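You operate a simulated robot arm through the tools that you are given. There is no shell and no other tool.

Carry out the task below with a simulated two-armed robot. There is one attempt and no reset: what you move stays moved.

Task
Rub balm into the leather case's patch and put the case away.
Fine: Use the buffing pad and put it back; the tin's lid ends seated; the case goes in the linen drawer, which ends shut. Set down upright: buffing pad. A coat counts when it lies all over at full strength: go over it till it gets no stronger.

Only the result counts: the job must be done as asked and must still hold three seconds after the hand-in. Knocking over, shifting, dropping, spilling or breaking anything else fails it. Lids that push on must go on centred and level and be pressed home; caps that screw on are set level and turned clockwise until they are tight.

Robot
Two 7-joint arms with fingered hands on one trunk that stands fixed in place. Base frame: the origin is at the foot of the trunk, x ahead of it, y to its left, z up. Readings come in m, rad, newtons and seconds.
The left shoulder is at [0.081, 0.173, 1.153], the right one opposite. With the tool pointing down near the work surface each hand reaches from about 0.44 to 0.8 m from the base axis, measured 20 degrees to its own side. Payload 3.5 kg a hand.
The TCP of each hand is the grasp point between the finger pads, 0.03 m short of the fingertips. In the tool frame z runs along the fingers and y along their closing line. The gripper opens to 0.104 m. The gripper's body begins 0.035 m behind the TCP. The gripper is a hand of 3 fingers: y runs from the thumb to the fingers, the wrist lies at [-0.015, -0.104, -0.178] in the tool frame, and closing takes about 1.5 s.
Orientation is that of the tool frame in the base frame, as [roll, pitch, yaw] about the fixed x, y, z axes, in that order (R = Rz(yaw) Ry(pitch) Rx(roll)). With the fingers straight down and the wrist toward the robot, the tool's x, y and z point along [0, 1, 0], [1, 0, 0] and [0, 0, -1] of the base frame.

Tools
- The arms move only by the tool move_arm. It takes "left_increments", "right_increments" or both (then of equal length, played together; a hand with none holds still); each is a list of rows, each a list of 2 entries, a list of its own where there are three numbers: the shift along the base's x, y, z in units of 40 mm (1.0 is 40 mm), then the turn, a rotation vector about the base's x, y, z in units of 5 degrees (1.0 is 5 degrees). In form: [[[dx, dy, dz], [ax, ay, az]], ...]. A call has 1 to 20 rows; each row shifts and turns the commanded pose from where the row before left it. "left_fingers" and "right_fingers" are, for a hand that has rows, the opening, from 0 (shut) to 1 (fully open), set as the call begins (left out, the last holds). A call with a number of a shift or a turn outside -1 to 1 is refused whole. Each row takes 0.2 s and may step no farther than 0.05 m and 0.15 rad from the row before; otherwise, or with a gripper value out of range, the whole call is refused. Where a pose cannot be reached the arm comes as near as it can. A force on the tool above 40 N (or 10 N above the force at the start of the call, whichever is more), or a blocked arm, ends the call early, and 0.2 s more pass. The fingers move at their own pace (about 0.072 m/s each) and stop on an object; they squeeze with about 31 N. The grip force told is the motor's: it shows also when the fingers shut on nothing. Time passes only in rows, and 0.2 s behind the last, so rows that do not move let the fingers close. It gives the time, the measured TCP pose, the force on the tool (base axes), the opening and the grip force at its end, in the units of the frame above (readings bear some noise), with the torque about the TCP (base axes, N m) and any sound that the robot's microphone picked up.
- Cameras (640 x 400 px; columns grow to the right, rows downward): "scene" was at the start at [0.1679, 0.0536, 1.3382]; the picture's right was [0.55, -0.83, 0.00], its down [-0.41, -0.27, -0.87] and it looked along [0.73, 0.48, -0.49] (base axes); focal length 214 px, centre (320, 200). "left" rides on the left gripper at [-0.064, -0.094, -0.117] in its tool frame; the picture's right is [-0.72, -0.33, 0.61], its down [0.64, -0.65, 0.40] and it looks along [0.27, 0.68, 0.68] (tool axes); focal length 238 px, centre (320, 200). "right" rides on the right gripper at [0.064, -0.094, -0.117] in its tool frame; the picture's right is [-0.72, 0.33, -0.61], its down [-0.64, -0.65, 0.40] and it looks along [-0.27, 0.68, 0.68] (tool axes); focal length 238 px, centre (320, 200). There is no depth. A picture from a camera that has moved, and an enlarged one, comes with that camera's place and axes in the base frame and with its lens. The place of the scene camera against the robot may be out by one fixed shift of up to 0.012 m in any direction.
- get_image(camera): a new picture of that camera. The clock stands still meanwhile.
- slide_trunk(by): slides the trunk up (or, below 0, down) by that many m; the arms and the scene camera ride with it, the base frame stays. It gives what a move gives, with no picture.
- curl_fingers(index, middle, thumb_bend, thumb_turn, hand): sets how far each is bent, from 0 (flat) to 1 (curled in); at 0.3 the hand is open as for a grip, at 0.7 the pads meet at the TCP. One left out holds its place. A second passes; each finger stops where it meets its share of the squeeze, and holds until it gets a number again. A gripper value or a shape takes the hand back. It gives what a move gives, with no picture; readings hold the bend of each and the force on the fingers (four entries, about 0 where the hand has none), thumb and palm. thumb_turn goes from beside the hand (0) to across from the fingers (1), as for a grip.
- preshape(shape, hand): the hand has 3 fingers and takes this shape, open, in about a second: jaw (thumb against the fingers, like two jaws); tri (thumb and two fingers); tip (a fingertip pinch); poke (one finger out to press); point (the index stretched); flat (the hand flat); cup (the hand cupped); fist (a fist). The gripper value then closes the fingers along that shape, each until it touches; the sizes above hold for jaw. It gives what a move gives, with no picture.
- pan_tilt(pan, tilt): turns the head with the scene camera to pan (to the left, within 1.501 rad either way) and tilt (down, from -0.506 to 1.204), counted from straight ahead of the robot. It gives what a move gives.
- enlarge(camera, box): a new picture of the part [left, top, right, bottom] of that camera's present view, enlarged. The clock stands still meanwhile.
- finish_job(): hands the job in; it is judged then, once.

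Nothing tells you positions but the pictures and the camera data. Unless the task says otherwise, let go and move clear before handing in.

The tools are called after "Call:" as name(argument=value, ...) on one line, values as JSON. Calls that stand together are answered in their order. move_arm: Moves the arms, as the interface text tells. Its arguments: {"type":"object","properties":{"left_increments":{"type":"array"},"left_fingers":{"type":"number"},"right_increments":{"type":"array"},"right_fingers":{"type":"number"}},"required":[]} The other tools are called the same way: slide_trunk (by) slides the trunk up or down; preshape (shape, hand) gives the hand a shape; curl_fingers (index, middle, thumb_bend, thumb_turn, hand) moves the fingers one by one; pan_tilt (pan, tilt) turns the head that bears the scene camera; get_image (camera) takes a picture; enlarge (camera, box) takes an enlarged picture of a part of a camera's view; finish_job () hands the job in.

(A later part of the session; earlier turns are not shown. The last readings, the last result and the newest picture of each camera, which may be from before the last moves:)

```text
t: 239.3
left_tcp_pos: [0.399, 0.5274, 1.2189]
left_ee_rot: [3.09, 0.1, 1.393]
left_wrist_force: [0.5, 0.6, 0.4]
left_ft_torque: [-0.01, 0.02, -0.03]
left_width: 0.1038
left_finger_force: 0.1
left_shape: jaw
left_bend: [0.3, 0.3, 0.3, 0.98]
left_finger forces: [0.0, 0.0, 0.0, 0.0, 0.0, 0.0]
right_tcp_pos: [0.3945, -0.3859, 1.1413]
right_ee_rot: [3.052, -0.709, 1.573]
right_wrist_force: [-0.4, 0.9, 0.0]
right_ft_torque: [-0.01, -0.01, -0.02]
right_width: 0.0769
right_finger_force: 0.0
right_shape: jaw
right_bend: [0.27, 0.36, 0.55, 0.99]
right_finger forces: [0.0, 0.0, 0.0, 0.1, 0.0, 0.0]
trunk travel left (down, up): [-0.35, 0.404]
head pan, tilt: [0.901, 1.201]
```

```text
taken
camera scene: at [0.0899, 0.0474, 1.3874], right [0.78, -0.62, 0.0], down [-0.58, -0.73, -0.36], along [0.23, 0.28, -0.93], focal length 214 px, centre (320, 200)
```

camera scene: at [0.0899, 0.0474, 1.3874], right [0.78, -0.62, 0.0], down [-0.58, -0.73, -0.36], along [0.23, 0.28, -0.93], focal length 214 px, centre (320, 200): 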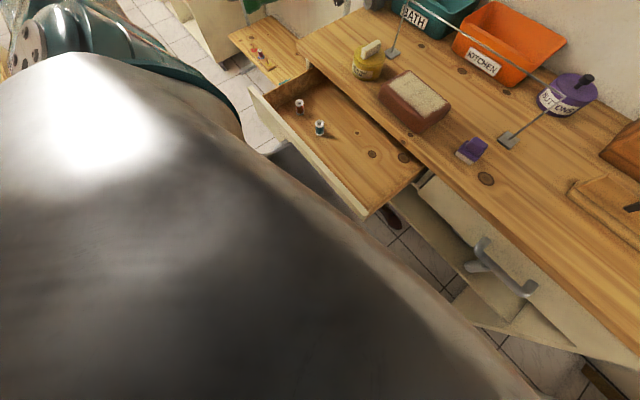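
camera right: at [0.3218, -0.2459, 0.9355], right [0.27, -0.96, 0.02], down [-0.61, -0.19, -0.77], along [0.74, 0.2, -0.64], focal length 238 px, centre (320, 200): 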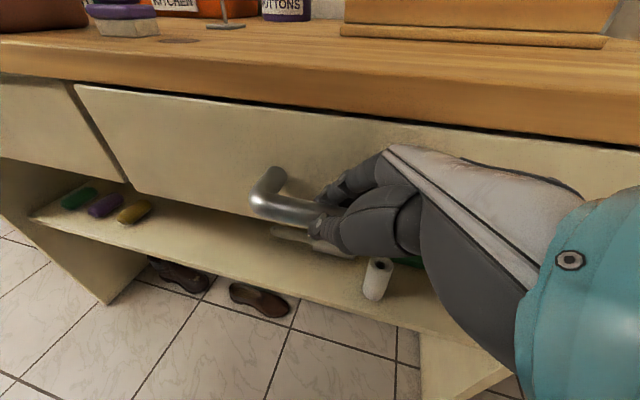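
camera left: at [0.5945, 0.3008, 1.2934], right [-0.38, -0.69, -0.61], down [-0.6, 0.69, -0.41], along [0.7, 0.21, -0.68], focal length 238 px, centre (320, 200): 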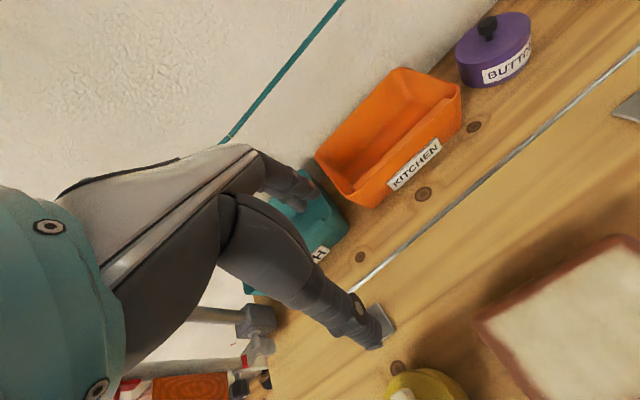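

I'll undo the earlier turn: go back up to where the hand pointed right at -66°, then reverse exactly the rotation I made from the good posture.

Call:
move_arm(left_increments=[[[0, 0, 0.8], [0, 0, -0.5]], [[0, 0, 0.8], [0, 0, -1]], [[0.1, 0, 0.8], [0, 0, -1]], [[0.1, -0.1, 0.8], [0, 0, -1]], [[0.1, -0.1, 0.6], [0, 0, -1]], [[0.1, -0.2, 0.4], [0, 0, -1]], [[0.1, -0.2, 0], [0, 0, -1]], [[0.2, -0.3, 0], [0, 0, -1]], [[0.2, -0.3, 0], [0, 0, -1]], [[0.2, -0.3, 0], [0, 0, -1]], [[0.2, -0.3, 0], [0, 0, -1]], [[0, 0, 0], [0, 0, -0.6]]])

Call:
pan_tilt(pan=0.7, tilt=0.6)

Call:
get_image(camera="scene")

```text
t: 241.9
left_tcp_pos: [0.4555, 0.4363, 1.393]
left_ee_rot: [3.139, -0.003, 0.416]
left_wrist_force: [0.2, 0.7, 0.0]
left_ft_torque: [0.02, 0.0, -0.01]
left_width: 0.1038
left_finger_force: 0.0
left_shape: jaw
left_bend: [0.3, 0.3, 0.3, 0.97]
left_finger forces: [0.0, 0.0, 0.0, 0.0, 0.0, 0.0]
left hand out of reach, approached as far as the arm can: row 1
right_tcp_pos: [0.3941, -0.3853, 1.1412]
right_ee_rot: [3.053, -0.709, 1.572]
right_wrist_force: [-0.3, -0.3, -0.1]
right_ft_torque: [-0.01, 0.0, 0.04]
right_width: 0.077
right_finger_force: 0.2
right_shape: jaw
right_bend: [0.27, 0.36, 0.55, 0.99]
right_finger forces: [0.1, 0.0, 0.0, 0.1, 0.0, 0.0]
trunk travel left (down, up): [-0.35, 0.404]
head pan, tilt: [0.901, 1.201]
```

```text
t: 242.9
left_tcp_pos: [0.4556, 0.4381, 1.3924]
left_ee_rot: [3.141, -0.003, 0.418]
left_wrist_force: [0.3, -0.3, 0.2]
left_ft_torque: [0.01, 0.01, 0.01]
left_width: 0.104
left_finger_force: 0.1
left_shape: jaw
left_bend: [0.3, 0.3, 0.3, 0.98]
left_finger forces: [0.0, 0.1, 0.0, 0.0, 0.0, 0.1]
right_tcp_pos: [0.3942, -0.3865, 1.1416]
right_ee_rot: [3.054, -0.708, 1.573]
right_wrist_force: [-0.2, -0.3, 0.6]
right_ft_torque: [0.0, -0.01, 0.0]
right_width: 0.0766
right_finger_force: 0.1
right_shape: jaw
right_bend: [0.27, 0.36, 0.55, 0.99]
right_finger forces: [0.0, 0.0, 0.0, 0.1, 0.0, 0.0]
trunk travel left (down, up): [-0.35, 0.404]
head pan, tilt: [0.7, 0.6]
```

```text
taken
camera scene: at [0.1227, 0.0606, 1.432], right [0.64, -0.77, 0.0], down [-0.43, -0.36, -0.82], along [0.63, 0.53, -0.57], focal length 214 px, centre (320, 200)
```

scene: 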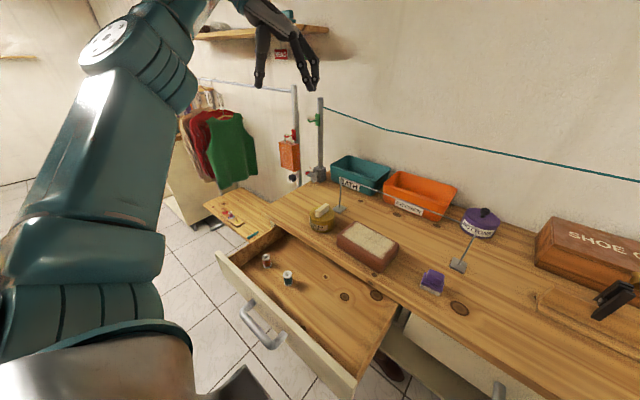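

Call:
move_arm(left_increments=[[[0, 0.07, 0], [0, 0, 1]], [[0, 0.07, 0], [0, 0, 1]], [[0, 0.07, 0], [0, 0, 1]], [[0, 0.07, 0], [0, 0, 1]], [[0, 0.07, 0], [0, 0, 1]], [[0.2, 0, 0], [0, 0, 1]], [[0.2, 0, 0], [0, 0, 1]], [[0.2, 0, 0], [0, 0, 1]], [[0.3, 0, 0], [0, 0, 1]], [[0.3, 0, 0], [0, 0, 1]], [[0.3, 0, 0], [0, 0, 1]], [[0.3, 0, 0], [0, 0, 1]], [[0.3, 0, 0], [0, 0, 0.6]]])

Call:
get_image(camera="scene")

```text
t: 245.8
left_tcp_pos: [0.5347, 0.4355, 1.3883]
left_ee_rot: [-3.122, -0.006, 1.43]
left_wrist_force: [-1.2, 0.6, 0.1]
left_ft_torque: [0.02, -0.02, 0.04]
left_width: 0.104
left_finger_force: 0.1
left_shape: jaw
left_bend: [0.3, 0.3, 0.3, 0.98]
left_finger forces: [0.0, 0.0, 0.0, 0.0, 0.1, 0.0]
left hand out of reach, approached as far as the arm can: row 11, 12, 13
right_tcp_pos: [0.395, -0.3851, 1.142]
right_ee_rot: [3.056, -0.708, 1.571]
right_wrist_force: [0.2, -0.4, 0.5]
right_ft_torque: [0.05, -0.01, 0.01]
right_width: 0.0768
right_finger_force: 0.0
right_shape: jaw
right_bend: [0.27, 0.36, 0.55, 0.99]
right_finger forces: [0.0, 0.1, 0.1, 0.0, 0.0, 0.1]
trunk travel left (down, up): [-0.35, 0.404]
head pan, tilt: [0.7, 0.6]
```

```text
taken
camera scene: at [0.1228, 0.0609, 1.432], right [0.64, -0.77, 0.0], down [-0.43, -0.36, -0.82], along [0.63, 0.53, -0.57], focal length 214 px, centre (320, 200)
```

scene: 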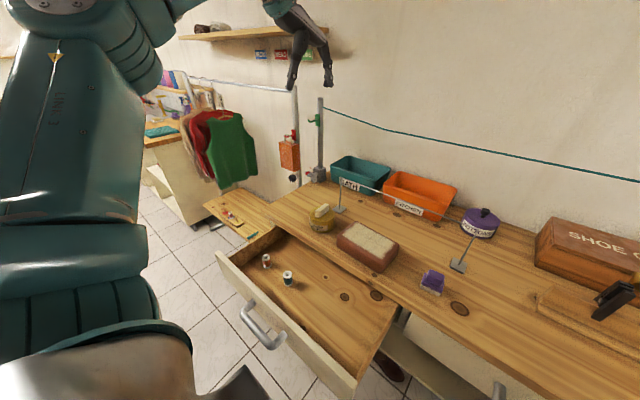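

Call:
move_arm(left_increments=[[[-0.6, -0.1, -0.2], [0, 0, 0.4]], [[-0.7, -0.3, -0.3], [0, 0, 0.4]], [[-0.7, -0.4, -0.3], [0, 0, 0.4]], [[-0.7, -0.4, -0.3], [0, 0, 0.4]], [[-0.5, -0.2, -0.5], [0, 0, 0]], [[0, 0, -0.9], [0, -1, 0]], [[0, 0, -0.9], [0, -1, 0]], [[0, 0, -0.9], [0, -1, 0]], [[0, 0, -0.9], [0, 0, 0]], [[0, 0, -0.9], [0, 0, 0]]])

Call:
get_image(camera="scene")

```text
t: 247.9
left_tcp_pos: [0.5527, 0.5552, 1.2435]
left_ee_rot: [2.9, -0.003, 1.569]
left_wrist_force: [-0.5, 0.1, 0.6]
left_ft_torque: [0.01, -0.01, 0.02]
left_width: 0.1038
left_finger_force: 0.0
left_shape: jaw
left_bend: [0.3, 0.3, 0.3, 0.98]
left_finger forces: [0.0, 0.0, 0.1, 0.1, 0.0, 0.0]
left hand out of reach, approached as far as the arm can: row 1, 2, 3, 4, 5, 6, 7, 8, 9, 10
right_tcp_pos: [0.394, -0.3854, 1.1414]
right_ee_rot: [3.054, -0.708, 1.573]
right_wrist_force: [0.2, -1.1, -0.2]
right_ft_torque: [-0.01, 0.01, -0.05]
right_width: 0.0768
right_finger_force: 0.0
right_shape: jaw
right_bend: [0.27, 0.36, 0.55, 0.99]
right_finger forces: [0.0, 0.0, 0.1, 0.0, 0.0, 0.0]
trunk travel left (down, up): [-0.35, 0.404]
head pan, tilt: [0.7, 0.6]
```

```text
taken
camera scene: at [0.1229, 0.0615, 1.432], right [0.64, -0.77, 0.0], down [-0.43, -0.36, -0.82], along [0.63, 0.53, -0.57], focal length 214 px, centre (320, 200)
```

scene: 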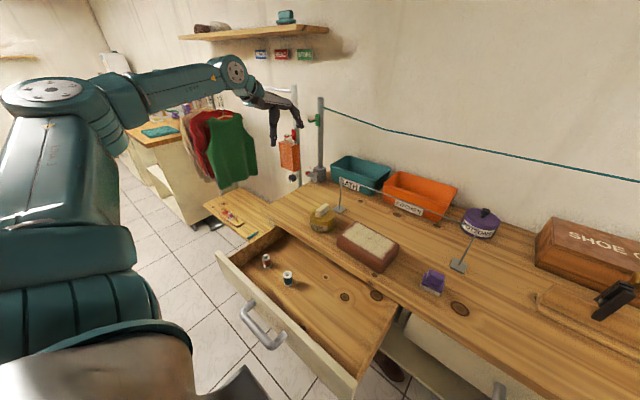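

Call:
pan_tilt(pan=0.6, tilt=1.2)

Call:
enlarge(camera="scene", box=[150, 80, 420, 260])

Call:
get_image(camera="right")

```text
t: 248.9
left_tcp_pos: [0.5517, 0.5543, 1.2439]
left_ee_rot: [2.9, -0.006, 1.569]
left_wrist_force: [-0.8, -0.7, 0.6]
left_ft_torque: [-0.05, -0.01, -0.01]
left_width: 0.1041
left_finger_force: 0.1
left_shape: jaw
left_bend: [0.3, 0.3, 0.3, 0.98]
left_finger forces: [0.0, 0.0, 0.1, 0.1, 0.0, 0.0]
right_tcp_pos: [0.3942, -0.3858, 1.1411]
right_ee_rot: [3.053, -0.707, 1.571]
right_wrist_force: [-0.3, 0.0, 0.3]
right_ft_torque: [0.02, 0.0, 0.0]
right_width: 0.0767
right_finger_force: 0.1
right_shape: jaw
right_bend: [0.27, 0.36, 0.55, 0.99]
right_finger forces: [0.1, 0.1, 0.0, 0.0, 0.0, 0.1]
trunk travel left (down, up): [-0.35, 0.404]
head pan, tilt: [0.6, 1.201]
```

```text
2.22 times, centred on (285, 170) of scene
camera zoom: at [0.1013, 0.0352, 1.3875], right [0.56, -0.83, 0.0], down [-0.77, -0.53, -0.36], along [0.3, 0.21, -0.93], focal length 477 px, centre (398, 267)
```

zoom: 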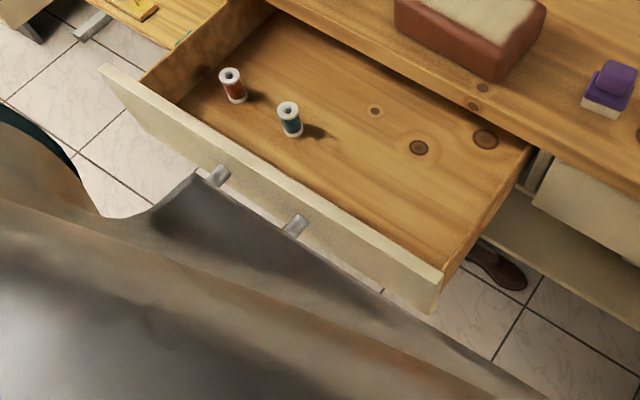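

```text
taken
camera right: at [0.2905, -0.408, 1.265], right [0.27, -0.96, 0.02], down [-0.61, -0.19, -0.77], along [0.74, 0.2, -0.64], focal length 238 px, centre (320, 200)
```

right: 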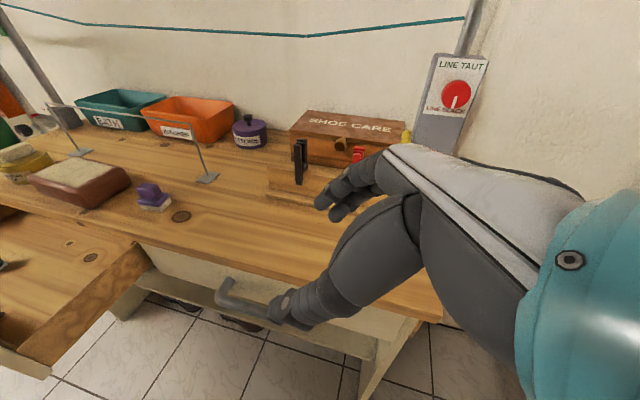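

Lowering the trunk to its starting height should restore the arm's good working range, and the body stays clear of the drawer there. I'll do it in two small steps.

Call:
slide_trunk(by=-0.05)

Call:
slide_trunk(by=-0.05)

Call:
enlarge(camera="scene", box=[150, 80, 420, 260])

```text
t: 249.9
left_tcp_pos: [0.5607, 0.5542, 1.1816]
left_ee_rot: [2.924, -0.005, 1.565]
left_wrist_force: [-0.1, 0.2, 0.2]
left_ft_torque: [-0.01, -0.03, 0.0]
left_width: 0.1038
left_finger_force: 0.1
left_shape: jaw
left_bend: [0.3, 0.3, 0.3, 0.97]
left_finger forces: [0.1, 0.1, 0.0, 0.1, 0.0, 0.0]
right_tcp_pos: [0.3915, -0.3852, 1.0911]
right_ee_rot: [3.054, -0.708, 1.572]
right_wrist_force: [-0.1, 0.7, -0.4]
right_ft_torque: [0.0, 0.03, -0.02]
right_width: 0.077
right_finger_force: 0.1
right_shape: jaw
right_bend: [0.27, 0.36, 0.55, 0.99]
right_finger forces: [0.0, 0.1, 0.0, 0.0, 0.0, 0.0]
trunk travel left (down, up): [-0.3, 0.454]
head pan, tilt: [0.6, 1.201]
```

```text
t: 250.8
left_tcp_pos: [0.5697, 0.5552, 1.1203]
left_ee_rot: [2.948, -0.004, 1.561]
left_wrist_force: [-0.3, -0.1, 0.2]
left_ft_torque: [-0.03, 0.02, 0.0]
left_width: 0.1041
left_finger_force: 0.1
left_shape: jaw
left_bend: [0.3, 0.3, 0.3, 0.97]
left_finger forces: [0.0, 0.0, 0.1, 0.0, 0.0, 0.0]
right_tcp_pos: [0.3923, -0.3832, 1.0411]
right_ee_rot: [3.055, -0.708, 1.571]
right_wrist_force: [0.1, -0.2, 0.0]
right_ft_torque: [0.02, -0.01, -0.01]
right_width: 0.0769
right_finger_force: 0.0
right_shape: jaw
right_bend: [0.27, 0.36, 0.55, 0.99]
right_finger forces: [0.0, 0.0, 0.1, 0.0, 0.0, 0.0]
trunk travel left (down, up): [-0.25, 0.504]
head pan, tilt: [0.6, 1.201]
```

```text
2.22 times, centred on (285, 170) of scene
camera zoom: at [0.1375, 0.0352, 1.2858], right [0.56, -0.83, 0.0], down [-0.77, -0.53, -0.36], along [0.3, 0.2, -0.93], focal length 477 px, centre (398, 267)
```

zoom: 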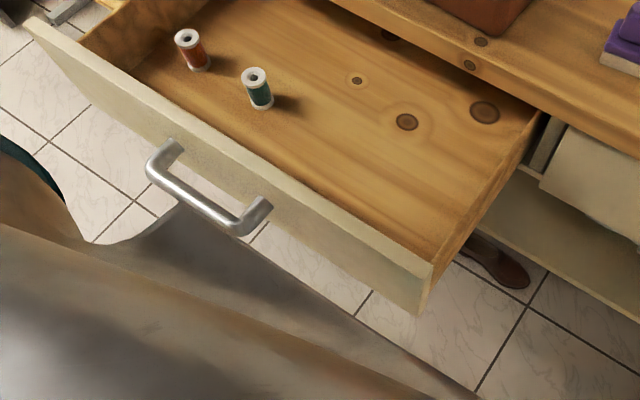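

No contact; the spools stand. Now bring the left hand back toward its home position, untilting.

Call:
move_arm(left_increments=[[[-0.3, -0.2, 0.5], [0, 0.7, 0]], [[-0.5, -0.4, 0.5], [0, 0.7, 0]], [[-0.6, -0.5, 0.4], [0, 0.7, 0]], [[-0.6, -0.5, 0.4], [0, 0.1, 0]], [[-0.6, -0.5, 0.3], [0, 0, 0]], [[-0.6, -0.5, 0.2], [0, 0, 0]], [[-0.6, -0.4, 0.2], [0, 0, 0]], [[-0.6, -0.4, 0.2], [0, 0, 0]], [[-0.6, -0.3, 0.2], [0, 0, 0]], [[-0.6, -0.2, 0], [0, 0, 0]]])

Call:
pan_tilt(pan=0.7, tilt=0.6)

Call:
get_image(camera="scene")

```text
t: 253.0
left_tcp_pos: [0.5183, 0.5124, 1.2751]
left_ee_rot: [-3.139, -0.001, 1.559]
left_wrist_force: [-0.7, 1.5, -0.7]
left_ft_torque: [0.0, 0.01, -0.01]
left_width: 0.1039
left_finger_force: 0.0
left_shape: jaw
left_bend: [0.3, 0.3, 0.3, 0.98]
left_finger forces: [0.0, 0.0, 0.1, 0.0, 0.1, 0.1]
left hand out of reach, approached as far as the arm can: row 1, 2, 3, 4, 5, 6, 7, 8, 9, 10
right_tcp_pos: [0.392, -0.3847, 1.0408]
right_ee_rot: [3.054, -0.708, 1.573]
right_wrist_force: [0.5, 0.0, -0.3]
right_ft_torque: [-0.03, -0.01, -0.03]
right_width: 0.0767
right_finger_force: 0.1
right_shape: jaw
right_bend: [0.27, 0.36, 0.55, 0.99]
right_finger forces: [0.0, 0.1, 0.0, 0.0, 0.0, 0.0]
trunk travel left (down, up): [-0.25, 0.504]
head pan, tilt: [0.6, 1.201]
```

```text
t: 254.0
left_tcp_pos: [0.5173, 0.5129, 1.2745]
left_ee_rot: [-3.139, 0.0, 1.559]
left_wrist_force: [-1.0, -0.1, -0.7]
left_ft_torque: [-0.01, 0.01, -0.02]
left_width: 0.1042
left_finger_force: 0.0
left_shape: jaw
left_bend: [0.3, 0.3, 0.3, 0.98]
left_finger forces: [0.0, 0.1, 0.1, 0.1, 0.1, 0.1]
right_tcp_pos: [0.3925, -0.3831, 1.0404]
right_ee_rot: [3.054, -0.708, 1.573]
right_wrist_force: [0.3, -0.3, 0.0]
right_ft_torque: [0.0, 0.01, -0.03]
right_width: 0.0769
right_finger_force: 0.1
right_shape: jaw
right_bend: [0.27, 0.36, 0.55, 0.99]
right_finger forces: [0.0, 0.0, 0.1, 0.0, 0.1, 0.0]
trunk travel left (down, up): [-0.25, 0.504]
head pan, tilt: [0.7, 0.6]
```

```text
taken
camera scene: at [0.1599, 0.0605, 1.3302], right [0.64, -0.77, 0.0], down [-0.43, -0.36, -0.82], along [0.63, 0.53, -0.57], focal length 214 px, centre (320, 200)
```

scene: 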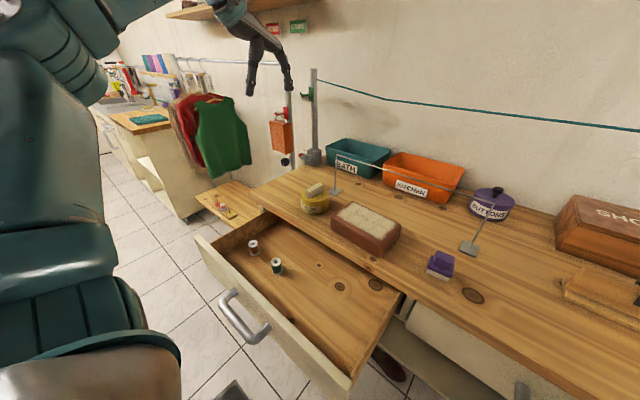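

The wrist seems to have flipped to another solution. I'll try to unflip it by swinging the hand up in line with the forearm (where the flip is free) and then back down facing forward. First to a -60° yaw closer in.

Call:
move_arm(left_increments=[[[-0.1, -0.1, 0], [0, 0, -1]], [[-0.1, -0.2, 0], [0, 0, -1]], [[-0.2, -0.3, 0], [0, 0, -1]], [[-0.2, -0.3, 0], [0, 0, -1]], [[-0.3, -0.4, 0], [0, 0, -1]], [[-0.3, -0.4, 0], [0, 0, -1]], [[-0.3, -0.4, 0], [0, 0, -1]], [[-0.3, -0.4, 0], [0, 0, -1]], [[-0.3, -0.4, 0], [0, 0, -1]], [[-0.3, -0.4, 0], [0, 0, -1]], [[-0.2, -0.4, 0], [0, 0, -1]], [[-0.2, -0.4, 0], [0, 0, -1]]])

Call:
move_arm(left_increments=[[[0, 0, 0.2], [-0.866, -0.5, 0]], [[0, 0, 0.2], [-0.866, -0.5, 0]], [[0, 0, 0.2], [-0.866, -0.5, 0]], [[0, 0, 0.2], [-0.866, -0.5, 0]], [[0, 0, 0.2], [-0.866, -0.5, 0]], [[0, 0, 0.2], [-0.866, -0.5, 0]], [[0, 0, 0.2], [-0.866, -0.5, 0]], [[0, 0, 0.2], [-0.866, -0.5, 0]], [[0, 0, 0.2], [-0.866, -0.5, 0]], [[0, 0, 0.2], [-0.866, -0.5, 0]]])

Call:
get_image(camera="scene")

```text
t: 256.6
left_tcp_pos: [0.4045, 0.349, 1.2774]
left_ee_rot: [-3.139, -0.002, 0.513]
left_wrist_force: [-0.1, 0.1, 0.2]
left_ft_torque: [0.0, -0.01, -0.01]
left_width: 0.1039
left_finger_force: 0.0
left_shape: jaw
left_bend: [0.3, 0.3, 0.3, 0.98]
left_finger forces: [0.0, 0.0, 0.0, 0.1, 0.0, 0.0]
right_tcp_pos: [0.394, -0.3846, 1.0411]
right_ee_rot: [3.052, -0.708, 1.572]
right_wrist_force: [0.5, 0.2, 0.7]
right_ft_torque: [0.04, 0.01, 0.03]
right_width: 0.0769
right_finger_force: 0.1
right_shape: jaw
right_bend: [0.27, 0.36, 0.55, 0.99]
right_finger forces: [0.0, 0.0, 0.0, 0.1, 0.0, 0.0]
trunk travel left (down, up): [-0.25, 0.504]
head pan, tilt: [0.7, 0.6]
```

```text
t: 258.8
left_tcp_pos: [0.4079, 0.3496, 1.3558]
left_ee_rot: [2.269, -0.008, 0.518]
left_wrist_force: [0.8, 0.2, -0.8]
left_ft_torque: [-0.02, -0.02, 0.03]
left_width: 0.104
left_finger_force: 0.1
left_shape: jaw
left_bend: [0.3, 0.3, 0.3, 0.98]
left_finger forces: [0.0, 0.0, 0.0, 0.1, 0.0, 0.0]
right_tcp_pos: [0.3937, -0.3844, 1.0418]
right_ee_rot: [3.054, -0.709, 1.573]
right_wrist_force: [-0.6, -1.0, 0.4]
right_ft_torque: [0.02, 0.03, 0.02]
right_width: 0.0767
right_finger_force: 0.1
right_shape: jaw
right_bend: [0.27, 0.36, 0.55, 0.99]
right_finger forces: [0.0, 0.0, 0.0, 0.0, 0.0, 0.1]
trunk travel left (down, up): [-0.25, 0.504]
head pan, tilt: [0.7, 0.6]
```

```text
taken
camera scene: at [0.1598, 0.0606, 1.3303], right [0.64, -0.77, 0.0], down [-0.43, -0.36, -0.83], along [0.63, 0.53, -0.56], focal length 214 px, centre (320, 200)
```

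scene: 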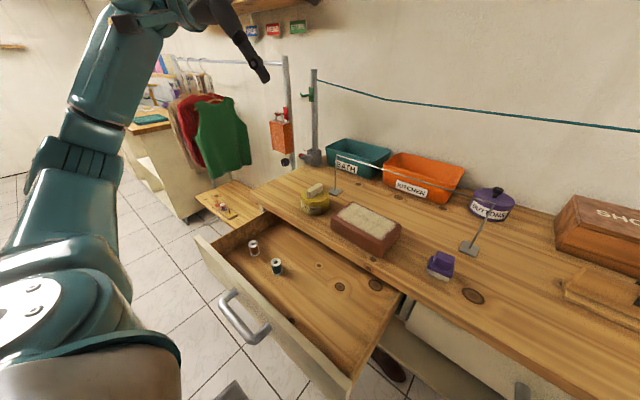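

No limits hit so far. Now yaw the tilted hand round to face forward.

Call:
move_arm(left_increments=[[[0, 0, 0], [0, 0, 1]], [[0, 0, 0], [0, 0, 1]], [[0, 0, 0], [0, 0, 1]], [[0, 0, 0], [0, 0, 1]], [[0, 0, 0], [0, 0, 1]], [[0, 0, 0], [0, 0, 1]], [[0, 0, 0], [0, 0, 1]], [[0, 0, 0], [0, 0, 1]], [[0, 0, 0], [0, 0, 1]], [[0, 0, 0], [0, 0, 1]], [[0, 0, 0], [0, 0, 1]], [[0, 0, 0], [0, 0, 1]]])

Call:
get_image(camera="scene")

```text
t: 261.4
left_tcp_pos: [0.4148, 0.4048, 1.3544]
left_ee_rot: [2.267, -0.006, 1.531]
left_wrist_force: [0.4, 0.3, 0.7]
left_ft_torque: [0.05, 0.03, 0.0]
left_width: 0.1038
left_finger_force: 0.1
left_shape: jaw
left_bend: [0.3, 0.3, 0.3, 0.97]
left_finger forces: [0.0, 0.1, 0.0, 0.0, 0.1, 0.0]
left hand out of reach, approached as far as the arm can: row 11, 12
right_tcp_pos: [0.393, -0.3844, 1.0404]
right_ee_rot: [3.056, -0.708, 1.574]
right_wrist_force: [0.0, -0.7, -0.7]
right_ft_torque: [-0.04, 0.01, -0.01]
right_width: 0.0769
right_finger_force: 0.1
right_shape: jaw
right_bend: [0.27, 0.36, 0.55, 0.99]
right_finger forces: [0.0, 0.1, 0.0, 0.1, 0.0, 0.1]
trunk travel left (down, up): [-0.25, 0.504]
head pan, tilt: [0.7, 0.6]
```

```text
taken
camera scene: at [0.1599, 0.0607, 1.3302], right [0.64, -0.77, 0.0], down [-0.43, -0.36, -0.82], along [0.63, 0.53, -0.57], focal length 214 px, centre (320, 200)
```

scene: 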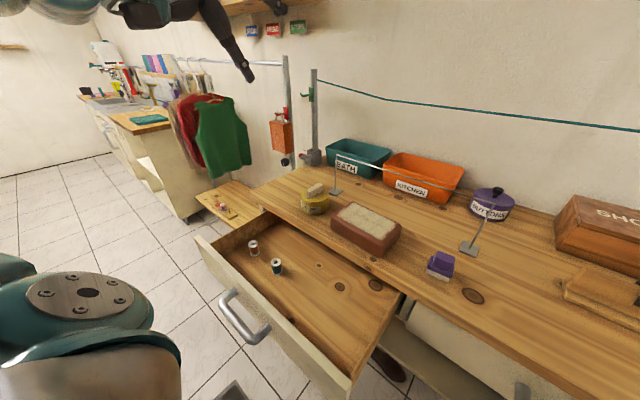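

Call:
move_arm(left_increments=[[[0, 0, -0.6], [0, 0.5, 0]], [[0, 0, -0.6], [0, 0.5, 0]], [[0, -0.1, -0.6], [0, 0.5, 0]], [[0, -0.1, -0.6], [0, 0.5, 0]], [[0, -0.1, -0.6], [0, 0.5, 0]], [[0, -0.1, -0.6], [0, 0.5, 0]]])

Call:
get_image(camera="scene")

```text
t: 262.8
left_tcp_pos: [0.4202, 0.4198, 1.2082]
left_ee_rot: [2.533, 0.0, 1.553]
left_wrist_force: [0.2, -0.9, -0.1]
left_ft_torque: [-0.01, 0.01, -0.01]
left_width: 0.104
left_finger_force: 0.0
left_shape: jaw
left_bend: [0.3, 0.3, 0.3, 0.97]
left_finger forces: [0.0, 0.1, 0.0, 0.0, 0.0, 0.0]
left hand out of reach, approached as far as the arm can: row 1, 3, 4, 5, 6
right_tcp_pos: [0.3942, -0.3841, 1.039]
right_ee_rot: [3.054, -0.709, 1.573]
right_wrist_force: [-0.2, 0.1, -0.1]
right_ft_torque: [-0.01, 0.0, -0.02]
right_width: 0.077
right_finger_force: 0.0
right_shape: jaw
right_bend: [0.27, 0.36, 0.55, 0.99]
right_finger forces: [0.1, 0.0, 0.0, 0.0, 0.1, 0.0]
trunk travel left (down, up): [-0.25, 0.504]
head pan, tilt: [0.7, 0.6]
```

```text
taken
camera scene: at [0.1601, 0.0606, 1.3302], right [0.64, -0.77, 0.0], down [-0.43, -0.36, -0.82], along [0.63, 0.53, -0.57], focal length 214 px, centre (320, 200)
```

scene: 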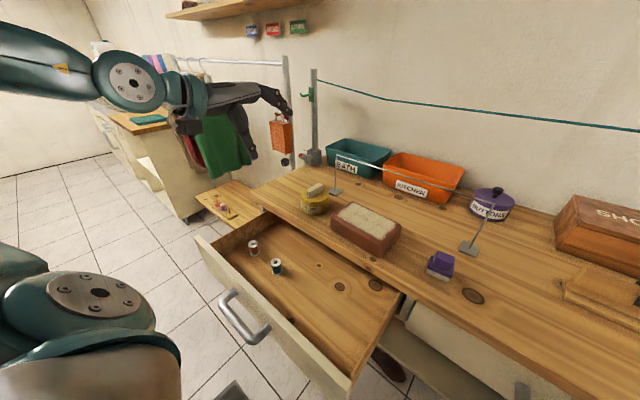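

Call:
pan_tilt(pan=1.2, tilt=0.4)

Call:
get_image(camera="scene")

```text
t: 263.7
left_tcp_pos: [0.4209, 0.4194, 1.2083]
left_ee_rot: [2.53, -0.003, 1.555]
left_wrist_force: [0.0, 0.0, 0.1]
left_ft_torque: [0.0, 0.0, 0.02]
left_width: 0.1043
left_finger_force: 0.0
left_shape: jaw
left_bend: [0.3, 0.3, 0.3, 0.97]
left_finger forces: [0.1, 0.1, 0.0, 0.1, 0.0, 0.0]
right_tcp_pos: [0.393, -0.3846, 1.0407]
right_ee_rot: [3.055, -0.709, 1.572]
right_wrist_force: [0.4, 0.3, -0.3]
right_ft_torque: [-0.01, -0.01, 0.0]
right_width: 0.0768
right_finger_force: 0.0
right_shape: jaw
right_bend: [0.27, 0.36, 0.55, 0.99]
right_finger forces: [0.1, 0.0, 0.0, 0.1, 0.0, 0.0]
trunk travel left (down, up): [-0.25, 0.504]
head pan, tilt: [1.201, 0.4]
```

```text
taken
camera scene: at [0.1258, 0.09, 1.3485], right [0.93, -0.36, 0.0], down [-0.14, -0.36, -0.92], along [0.33, 0.86, -0.39], focal length 214 px, centre (320, 200)
```

scene: 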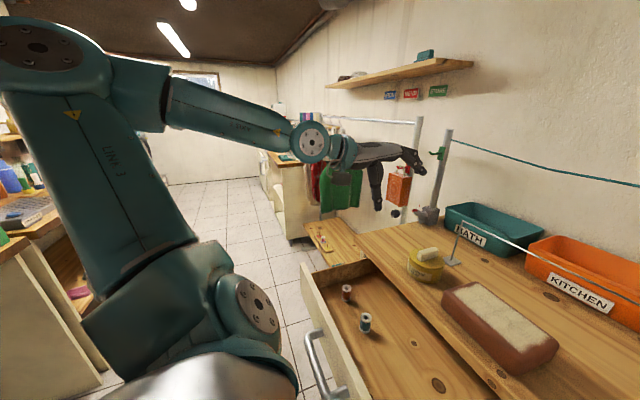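

The elbow is now raised behind, with the forearm pointing forward, which suits facing forward. Try moving ahead toward the case from here, levelling the hand gradually.

Call:
move_arm(left_increments=[[[0.5, 0, 0], [0, 0.5, 0]], [[0.5, 0, 0], [0, 0.5, 0]], [[0.5, -0.2, 0], [0, 0.5, 0]], [[0.5, -0.2, 0], [0, 0.5, 0]], [[0.4, -0.3, 0], [0, 0.5, 0]], [[0.4, -0.3, 0], [0, 0.5, 0]]])

Call:
get_image(camera="scene")

```text
t: 265.1
left_tcp_pos: [0.5368, 0.4158, 1.2063]
left_ee_rot: [2.795, 0.001, 1.554]
left_wrist_force: [-0.2, -0.1, -0.2]
left_ft_torque: [-0.05, 0.02, 0.04]
left_width: 0.104
left_finger_force: 0.1
left_shape: jaw
left_bend: [0.3, 0.3, 0.3, 0.97]
left_finger forces: [0.1, 0.0, 0.0, 0.0, 0.1, 0.0]
left hand out of reach, approached as far as the arm can: row 3, 4, 5, 6
right_tcp_pos: [0.3932, -0.3838, 1.0404]
right_ee_rot: [3.057, -0.709, 1.57]
right_wrist_force: [0.8, 1.5, 0.8]
right_ft_torque: [-0.03, 0.0, 0.02]
right_width: 0.077
right_finger_force: 0.1
right_shape: jaw
right_bend: [0.27, 0.36, 0.55, 0.99]
right_finger forces: [0.0, 0.1, 0.0, 0.0, 0.0, 0.1]
trunk travel left (down, up): [-0.25, 0.504]
head pan, tilt: [1.201, 0.4]
```

```text
taken
camera scene: at [0.1262, 0.09, 1.3484], right [0.93, -0.36, 0.0], down [-0.14, -0.36, -0.92], along [0.33, 0.86, -0.39], focal length 214 px, centre (320, 200)
```

scene: 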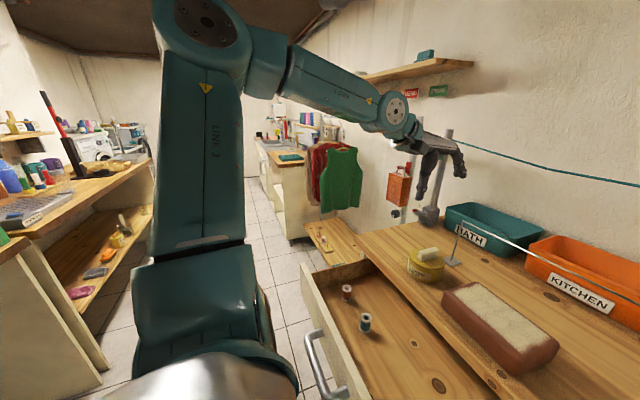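

I'll lower the hand over the open drawer area (clear of the tin), which brings it in line with the forearm and may free the wrist.

Call:
move_arm(left_increments=[[[-0.5, 0, -0.3], [0, 0.3, 0]], [[-0.6, 0, -0.6], [0, 0.3, 0]], [[-0.6, 0, -0.7], [0, 0.3, 0]], [[-0.6, 0, -0.7], [0, 0.3, 0]], [[-0.6, 0, -0.7], [0, 0.3, 0]], [[0, 0, -0.7], [0, 0.3, 0]], [[0, 0, -0.7], [0, 0.3, 0]]])

Call:
get_image(camera="scene")

```text
t: 266.7
left_tcp_pos: [0.4179, 0.4227, 1.0302]
left_ee_rot: [2.978, -0.003, 1.56]
left_wrist_force: [1.1, 0.7, -1.2]
left_ft_torque: [-0.03, -0.02, -0.02]
left_width: 0.1038
left_finger_force: 0.0
left_shape: jaw
left_bend: [0.3, 0.3, 0.3, 0.97]
left_finger forces: [0.0, 0.0, 0.0, 0.0, 0.1, 0.0]
left hand out of reach, approached as far as the arm can: row 3, 5
right_tcp_pos: [0.3929, -0.3842, 1.0404]
right_ee_rot: [3.054, -0.709, 1.573]
right_wrist_force: [0.1, -0.3, 0.8]
right_ft_torque: [-0.01, 0.01, -0.02]
right_width: 0.077
right_finger_force: 0.0
right_shape: jaw
right_bend: [0.27, 0.36, 0.55, 0.99]
right_finger forces: [0.0, 0.0, 0.0, 0.0, 0.1, 0.0]
trunk travel left (down, up): [-0.25, 0.504]
head pan, tilt: [1.201, 0.4]
```

```text
taken
camera scene: at [0.1259, 0.0904, 1.3484], right [0.93, -0.36, 0.0], down [-0.14, -0.36, -0.92], along [0.33, 0.86, -0.39], focal length 214 px, centre (320, 200)
```

scene: 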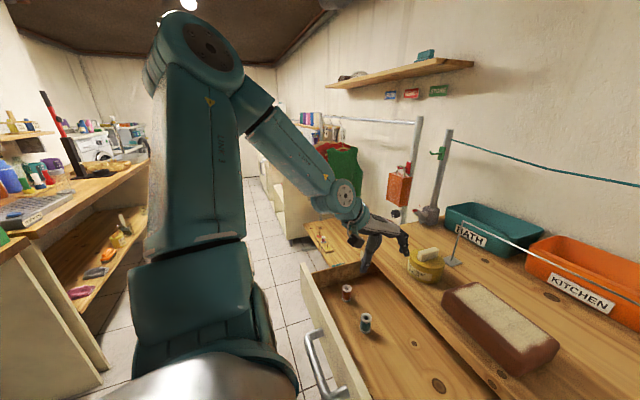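

The forearm is now nearly in line with the hand. Try moving right.

Call:
move_arm(left_increments=[[[0, -0.4, 0], [0, 0, 0]], [[0, -0.4, 0], [0, 0, 0]], [[0, -0.4, 0], [0, 0, 0]], [[0, -0.4, 0], [0, 0, 0]]])

Call:
get_image(camera="scene")

```text
t: 267.7
left_tcp_pos: [0.4195, 0.3573, 1.0294]
left_ee_rot: [2.978, -0.003, 1.56]
left_wrist_force: [-0.5, 0.1, 0.7]
left_ft_torque: [-0.06, -0.03, -0.04]
left_width: 0.1037
left_finger_force: 0.2
left_shape: jaw
left_bend: [0.3, 0.3, 0.3, 0.97]
left_finger forces: [0.0, 0.0, 0.0, 0.1, 0.0, 0.0]
right_tcp_pos: [0.3928, -0.3841, 1.0407]
right_ee_rot: [3.054, -0.709, 1.572]
right_wrist_force: [-0.4, -0.2, -0.2]
right_ft_torque: [0.03, 0.0, 0.0]
right_width: 0.0766
right_finger_force: 0.0
right_shape: jaw
right_bend: [0.27, 0.36, 0.55, 0.99]
right_finger forces: [0.0, 0.0, 0.0, 0.1, 0.1, 0.0]
trunk travel left (down, up): [-0.25, 0.504]
head pan, tilt: [1.201, 0.4]
```

```text
taken
camera scene: at [0.1258, 0.09, 1.3485], right [0.93, -0.36, 0.0], down [-0.14, -0.36, -0.92], along [0.33, 0.86, -0.39], focal length 214 px, centre (320, 200)
```

scene: 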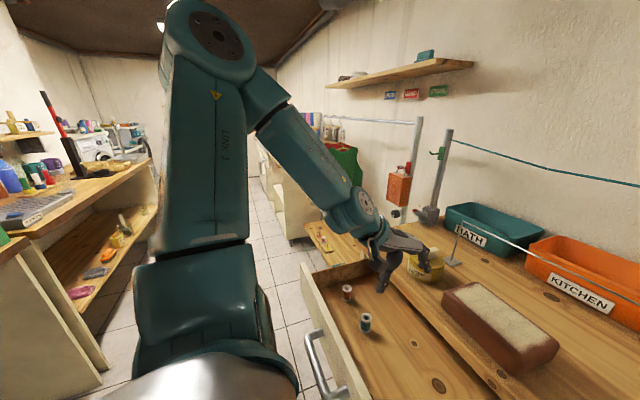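

Now it moves freely with the elbow up. Continue to over the case, levelling the hand and matching its yaw.

Call:
move_arm(left_increments=[[[0, -0.85, 0.1], [0, 0, 0]], [[0, -0.85, 0.1], [0, 0, 0]], [[0, -0.85, 0.1], [0, 0, 0]], [[0.5, 0, 0.1], [0, 0.5, 0]], [[0.7, 0, 0], [0, 0.5, -0.3]], [[0.7, 0, 0], [0, 0.5, -0.4]], [[0.7, 0, 0], [0, 0.4, 0]], [[0.7, 0, 0], [0, 0, 0]], [[0.75, 0, 0], [0, 0, 0]]])

Call:
pan_tilt(pan=0.5, tilt=0.7)

Call:
get_image(camera="scene")

Call:
get_image(camera="left")

```text
t: 269.7
left_tcp_pos: [0.6041, 0.261, 1.0488]
left_ee_rot: [-3.138, 0.006, 1.5]
left_wrist_force: [0.0, -0.4, 0.2]
left_ft_torque: [0.0, -0.01, 0.05]
left_width: 0.1038
left_finger_force: 0.0
left_shape: jaw
left_bend: [0.3, 0.3, 0.3, 0.97]
left_finger forces: [0.0, 0.0, 0.1, 0.1, 0.0, 0.1]
left hand out of reach, approached as far as the arm can: row 2, 3
right_tcp_pos: [0.3926, -0.3842, 1.0396]
right_ee_rot: [3.056, -0.709, 1.57]
right_wrist_force: [0.4, 0.1, -0.4]
right_ft_torque: [0.01, 0.0, -0.01]
right_width: 0.0773
right_finger_force: 0.1
right_shape: jaw
right_bend: [0.27, 0.36, 0.55, 0.99]
right_finger forces: [0.0, 0.0, 0.0, 0.0, 0.1, 0.0]
trunk travel left (down, up): [-0.25, 0.504]
head pan, tilt: [1.201, 0.4]
```

```text
t: 270.8
left_tcp_pos: [0.6028, 0.2613, 1.0489]
left_ee_rot: [-3.14, 0.002, 1.5]
left_wrist_force: [0.1, -0.1, 0.3]
left_ft_torque: [-0.01, -0.01, 0.02]
left_width: 0.104
left_finger_force: 0.1
left_shape: jaw
left_bend: [0.3, 0.3, 0.3, 0.97]
left_finger forces: [0.0, 0.0, 0.0, 0.1, 0.0, 0.0]
right_tcp_pos: [0.3932, -0.383, 1.0405]
right_ee_rot: [3.056, -0.709, 1.569]
right_wrist_force: [-1.1, -0.6, -1.2]
right_ft_torque: [0.01, 0.01, 0.02]
right_width: 0.0769
right_finger_force: 0.0
right_shape: jaw
right_bend: [0.27, 0.36, 0.55, 0.99]
right_finger forces: [0.0, 0.0, 0.1, 0.1, 0.0, 0.0]
trunk travel left (down, up): [-0.25, 0.504]
head pan, tilt: [0.499, 0.7]
```

```text
taken
camera scene: at [0.1668, 0.0444, 1.3217], right [0.48, -0.88, 0.0], down [-0.57, -0.31, -0.77], along [0.67, 0.37, -0.64], focal length 214 px, centre (320, 200)
```

scene: 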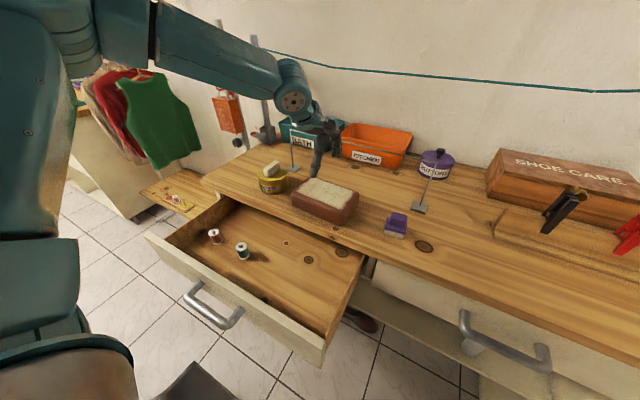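

```text
taken
camera left: at [0.5034, 0.2072, 1.1673], right [-0.38, -0.7, -0.61], down [-0.61, 0.68, -0.41], along [0.7, 0.22, -0.68], focal length 238 px, centre (320, 200)
```

left: 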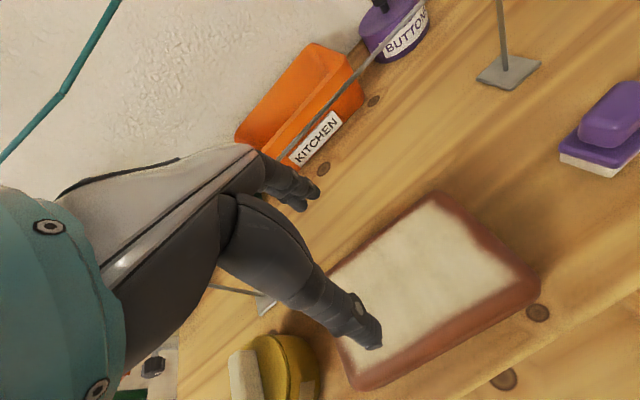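

I'm over the case at the right yaw, with the elbow up and clear. Now spread the fingers wider than the standard opening.

Call:
curl_fingers(hand="left", index=0.18, middle=0.18, thumb_bend=0.18, thumb_turn=1.0)

Call:
get_image(camera="left")

Call:
enlarge(camera="scene", box=[250, 60, 400, 240])

```text
t: 271.8
left_tcp_pos: [0.6033, 0.2617, 1.0489]
left_ee_rot: [-3.141, 0.003, 1.5]
left_wrist_force: [-0.5, -0.1, -0.2]
left_ft_torque: [0.01, 0.01, 0.01]
left_width: 0.1296
left_finger_force: 0.1
left_shape: fingers
left_bend: [0.18, 0.18, 0.18, 0.97]
left_finger forces: [0.1, 0.0, 0.0, 0.0, 0.0, 0.1]
right_tcp_pos: [0.3929, -0.3845, 1.0403]
right_ee_rot: [3.053, -0.708, 1.573]
right_wrist_force: [0.1, -0.2, -0.1]
right_ft_torque: [-0.05, -0.03, 0.0]
right_width: 0.0768
right_finger_force: 0.0
right_shape: jaw
right_bend: [0.27, 0.36, 0.55, 0.99]
right_finger forces: [0.0, 0.0, 0.0, 0.0, 0.1, 0.0]
trunk travel left (down, up): [-0.25, 0.504]
head pan, tilt: [0.499, 0.7]
```

```text
taken
camera left: at [0.5036, 0.2072, 1.1672], right [-0.38, -0.7, -0.61], down [-0.61, 0.68, -0.41], along [0.7, 0.22, -0.68], focal length 238 px, centre (320, 200)
```

left: 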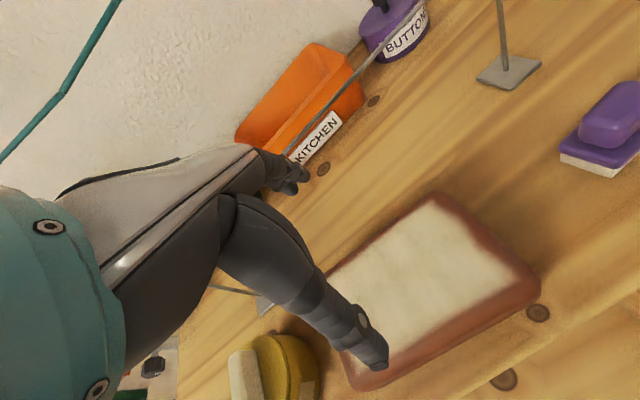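

```text
2.22 times, centred on (325, 150) of scene
camera zoom: at [0.1668, 0.0443, 1.3216], right [0.48, -0.88, 0.0], down [-0.57, -0.31, -0.76], along [0.67, 0.37, -0.64], focal length 477 px, centre (309, 311)
```

zoom: 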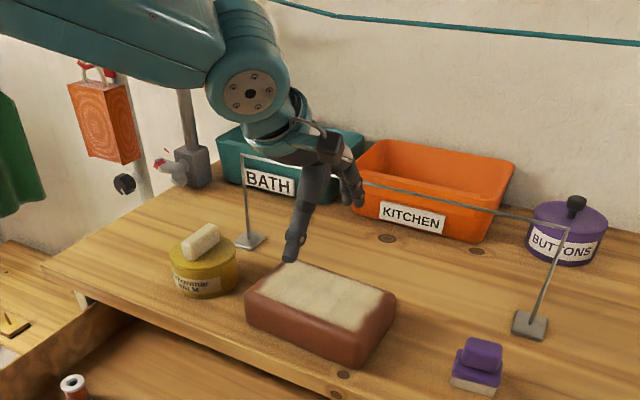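

The spread is now 130 mm. Move to the case's centre and lower until the tips are just above its top, then check clearance both sides.

Call:
move_arm(left_increments=[[[-0.28, -0.09, 0], [0, 0, 0]], [[-0.27, -0.09, -0.2], [0, 0, 0]], [[0, 0, -0.6], [0, 0, 0]], [[0, 0, -0.5], [0, 0, 0]], [[0, 0, 0], [0, 0, 0]]])

Call:
get_image(camera="left")

Call:
enlarge(camera="scene", box=[260, 110, 380, 240])

```text
t: 273.0
left_tcp_pos: [0.5814, 0.2541, 0.9977]
left_ee_rot: [3.141, 0.005, 1.499]
left_wrist_force: [0.8, 0.3, -0.1]
left_ft_torque: [-0.02, 0.01, 0.03]
left_width: 0.1298
left_finger_force: 0.1
left_shape: fingers
left_bend: [0.18, 0.18, 0.18, 0.97]
left_finger forces: [0.0, 0.0, 0.1, 0.1, 0.0, 0.0]
right_tcp_pos: [0.3928, -0.3849, 1.0402]
right_ee_rot: [3.055, -0.709, 1.572]
right_wrist_force: [0.0, 0.4, 0.1]
right_ft_torque: [0.0, -0.01, -0.05]
right_width: 0.0768
right_finger_force: 0.0
right_shape: jaw
right_bend: [0.27, 0.36, 0.55, 0.99]
right_finger forces: [0.0, 0.0, 0.0, 0.0, 0.0, 0.0]
trunk travel left (down, up): [-0.25, 0.504]
head pan, tilt: [0.499, 0.7]
```

```text
taken
camera left: at [0.4827, 0.2004, 1.1159], right [-0.38, -0.7, -0.61], down [-0.61, 0.68, -0.41], along [0.7, 0.22, -0.68], focal length 238 px, centre (320, 200)
```

left: 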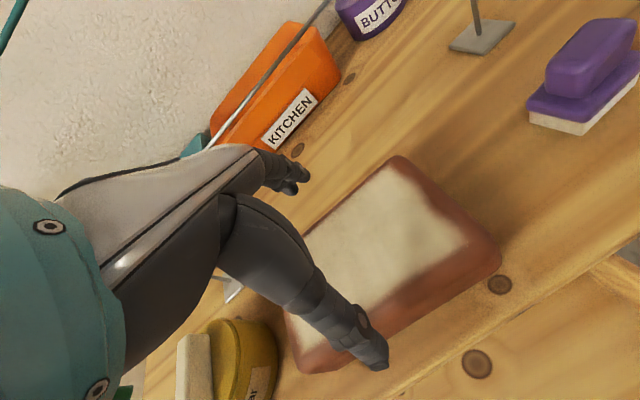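

```text
3.08 times, centred on (320, 175) of scene
camera zoom: at [0.1667, 0.0442, 1.3217], right [0.48, -0.88, 0.0], down [-0.57, -0.31, -0.77], along [0.67, 0.37, -0.64], focal length 660 px, centre (320, 277)
```

zoom: 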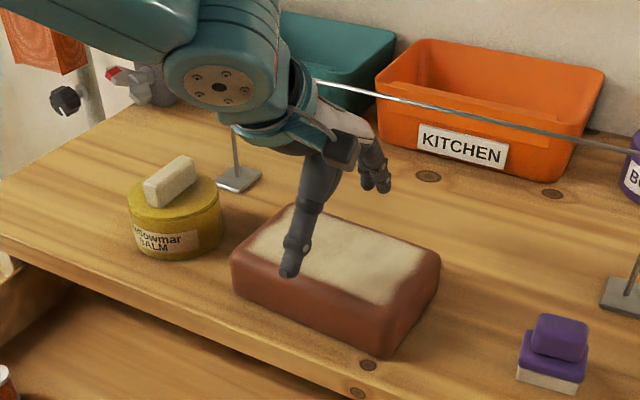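

Well centred. Lower around the case.

Call:
move_arm(left_increments=[[[0, 0, -0.5], [0, 0, 0]], [[0, 0, -0.5], [0, 0, 0]], [[0, 0, -0.4], [0, 0, 0]], [[0, 0, 0], [0, 0, 0]]])

Call:
get_image(camera="left")

Call:
enlarge(camera="scene", box=[260, 110, 380, 240])

```text
t: 274.0
left_tcp_pos: [0.5801, 0.2542, 0.9458]
left_ee_rot: [3.135, 0.004, 1.497]
left_wrist_force: [-2.8, 0.6, 20.9]
left_ft_torque: [-0.06, 0.46, 0.01]
left_width: 0.1373
left_finger_force: 7.5
left_shape: fingers
left_bend: [0.17, 0.18, 0.13, 0.97]
left_finger forces: [4.3, 0.0, 0.0, 0.1, 10.7, 0.0]
right_tcp_pos: [0.3903, -0.3842, 1.0416]
right_ee_rot: [3.054, -0.708, 1.572]
right_wrist_force: [-0.3, -0.1, -0.2]
right_ft_torque: [0.03, 0.0, 0.0]
right_width: 0.0769
right_finger_force: 0.1
right_shape: jaw
right_bend: [0.27, 0.36, 0.55, 0.99]
right_finger forces: [0.0, 0.0, 0.1, 0.0, 0.0, 0.0]
trunk travel left (down, up): [-0.25, 0.504]
head pan, tilt: [0.499, 0.7]
```

```text
taken
camera left: at [0.4795, 0.2003, 1.063], right [-0.37, -0.7, -0.61], down [-0.6, 0.68, -0.41], along [0.71, 0.22, -0.68], focal length 238 px, centre (320, 200)
```

left: 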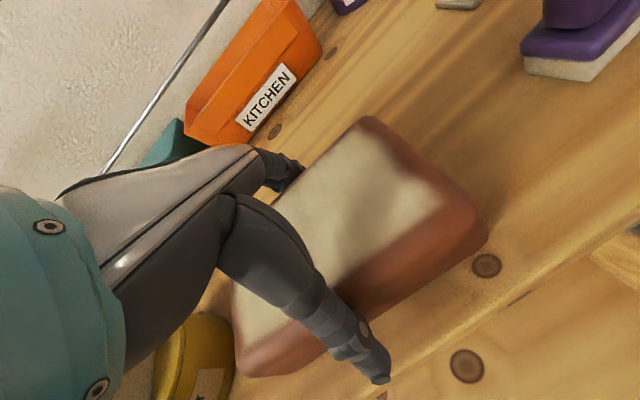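

```text
3.08 times, centred on (320, 175) of scene
camera zoom: at [0.1645, 0.0437, 1.3222], right [0.48, -0.88, 0.0], down [-0.56, -0.31, -0.77], along [0.67, 0.37, -0.64], focal length 660 px, centre (320, 277)
```

zoom: 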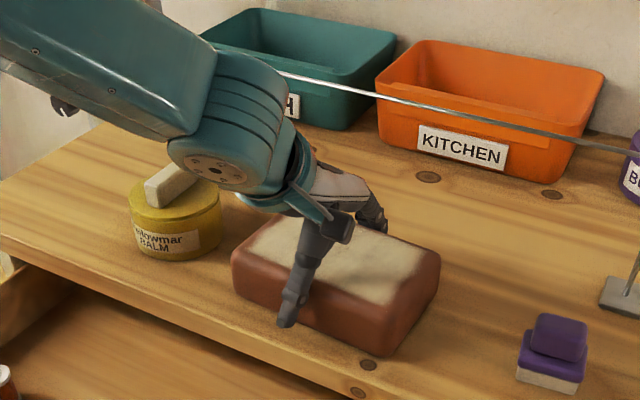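

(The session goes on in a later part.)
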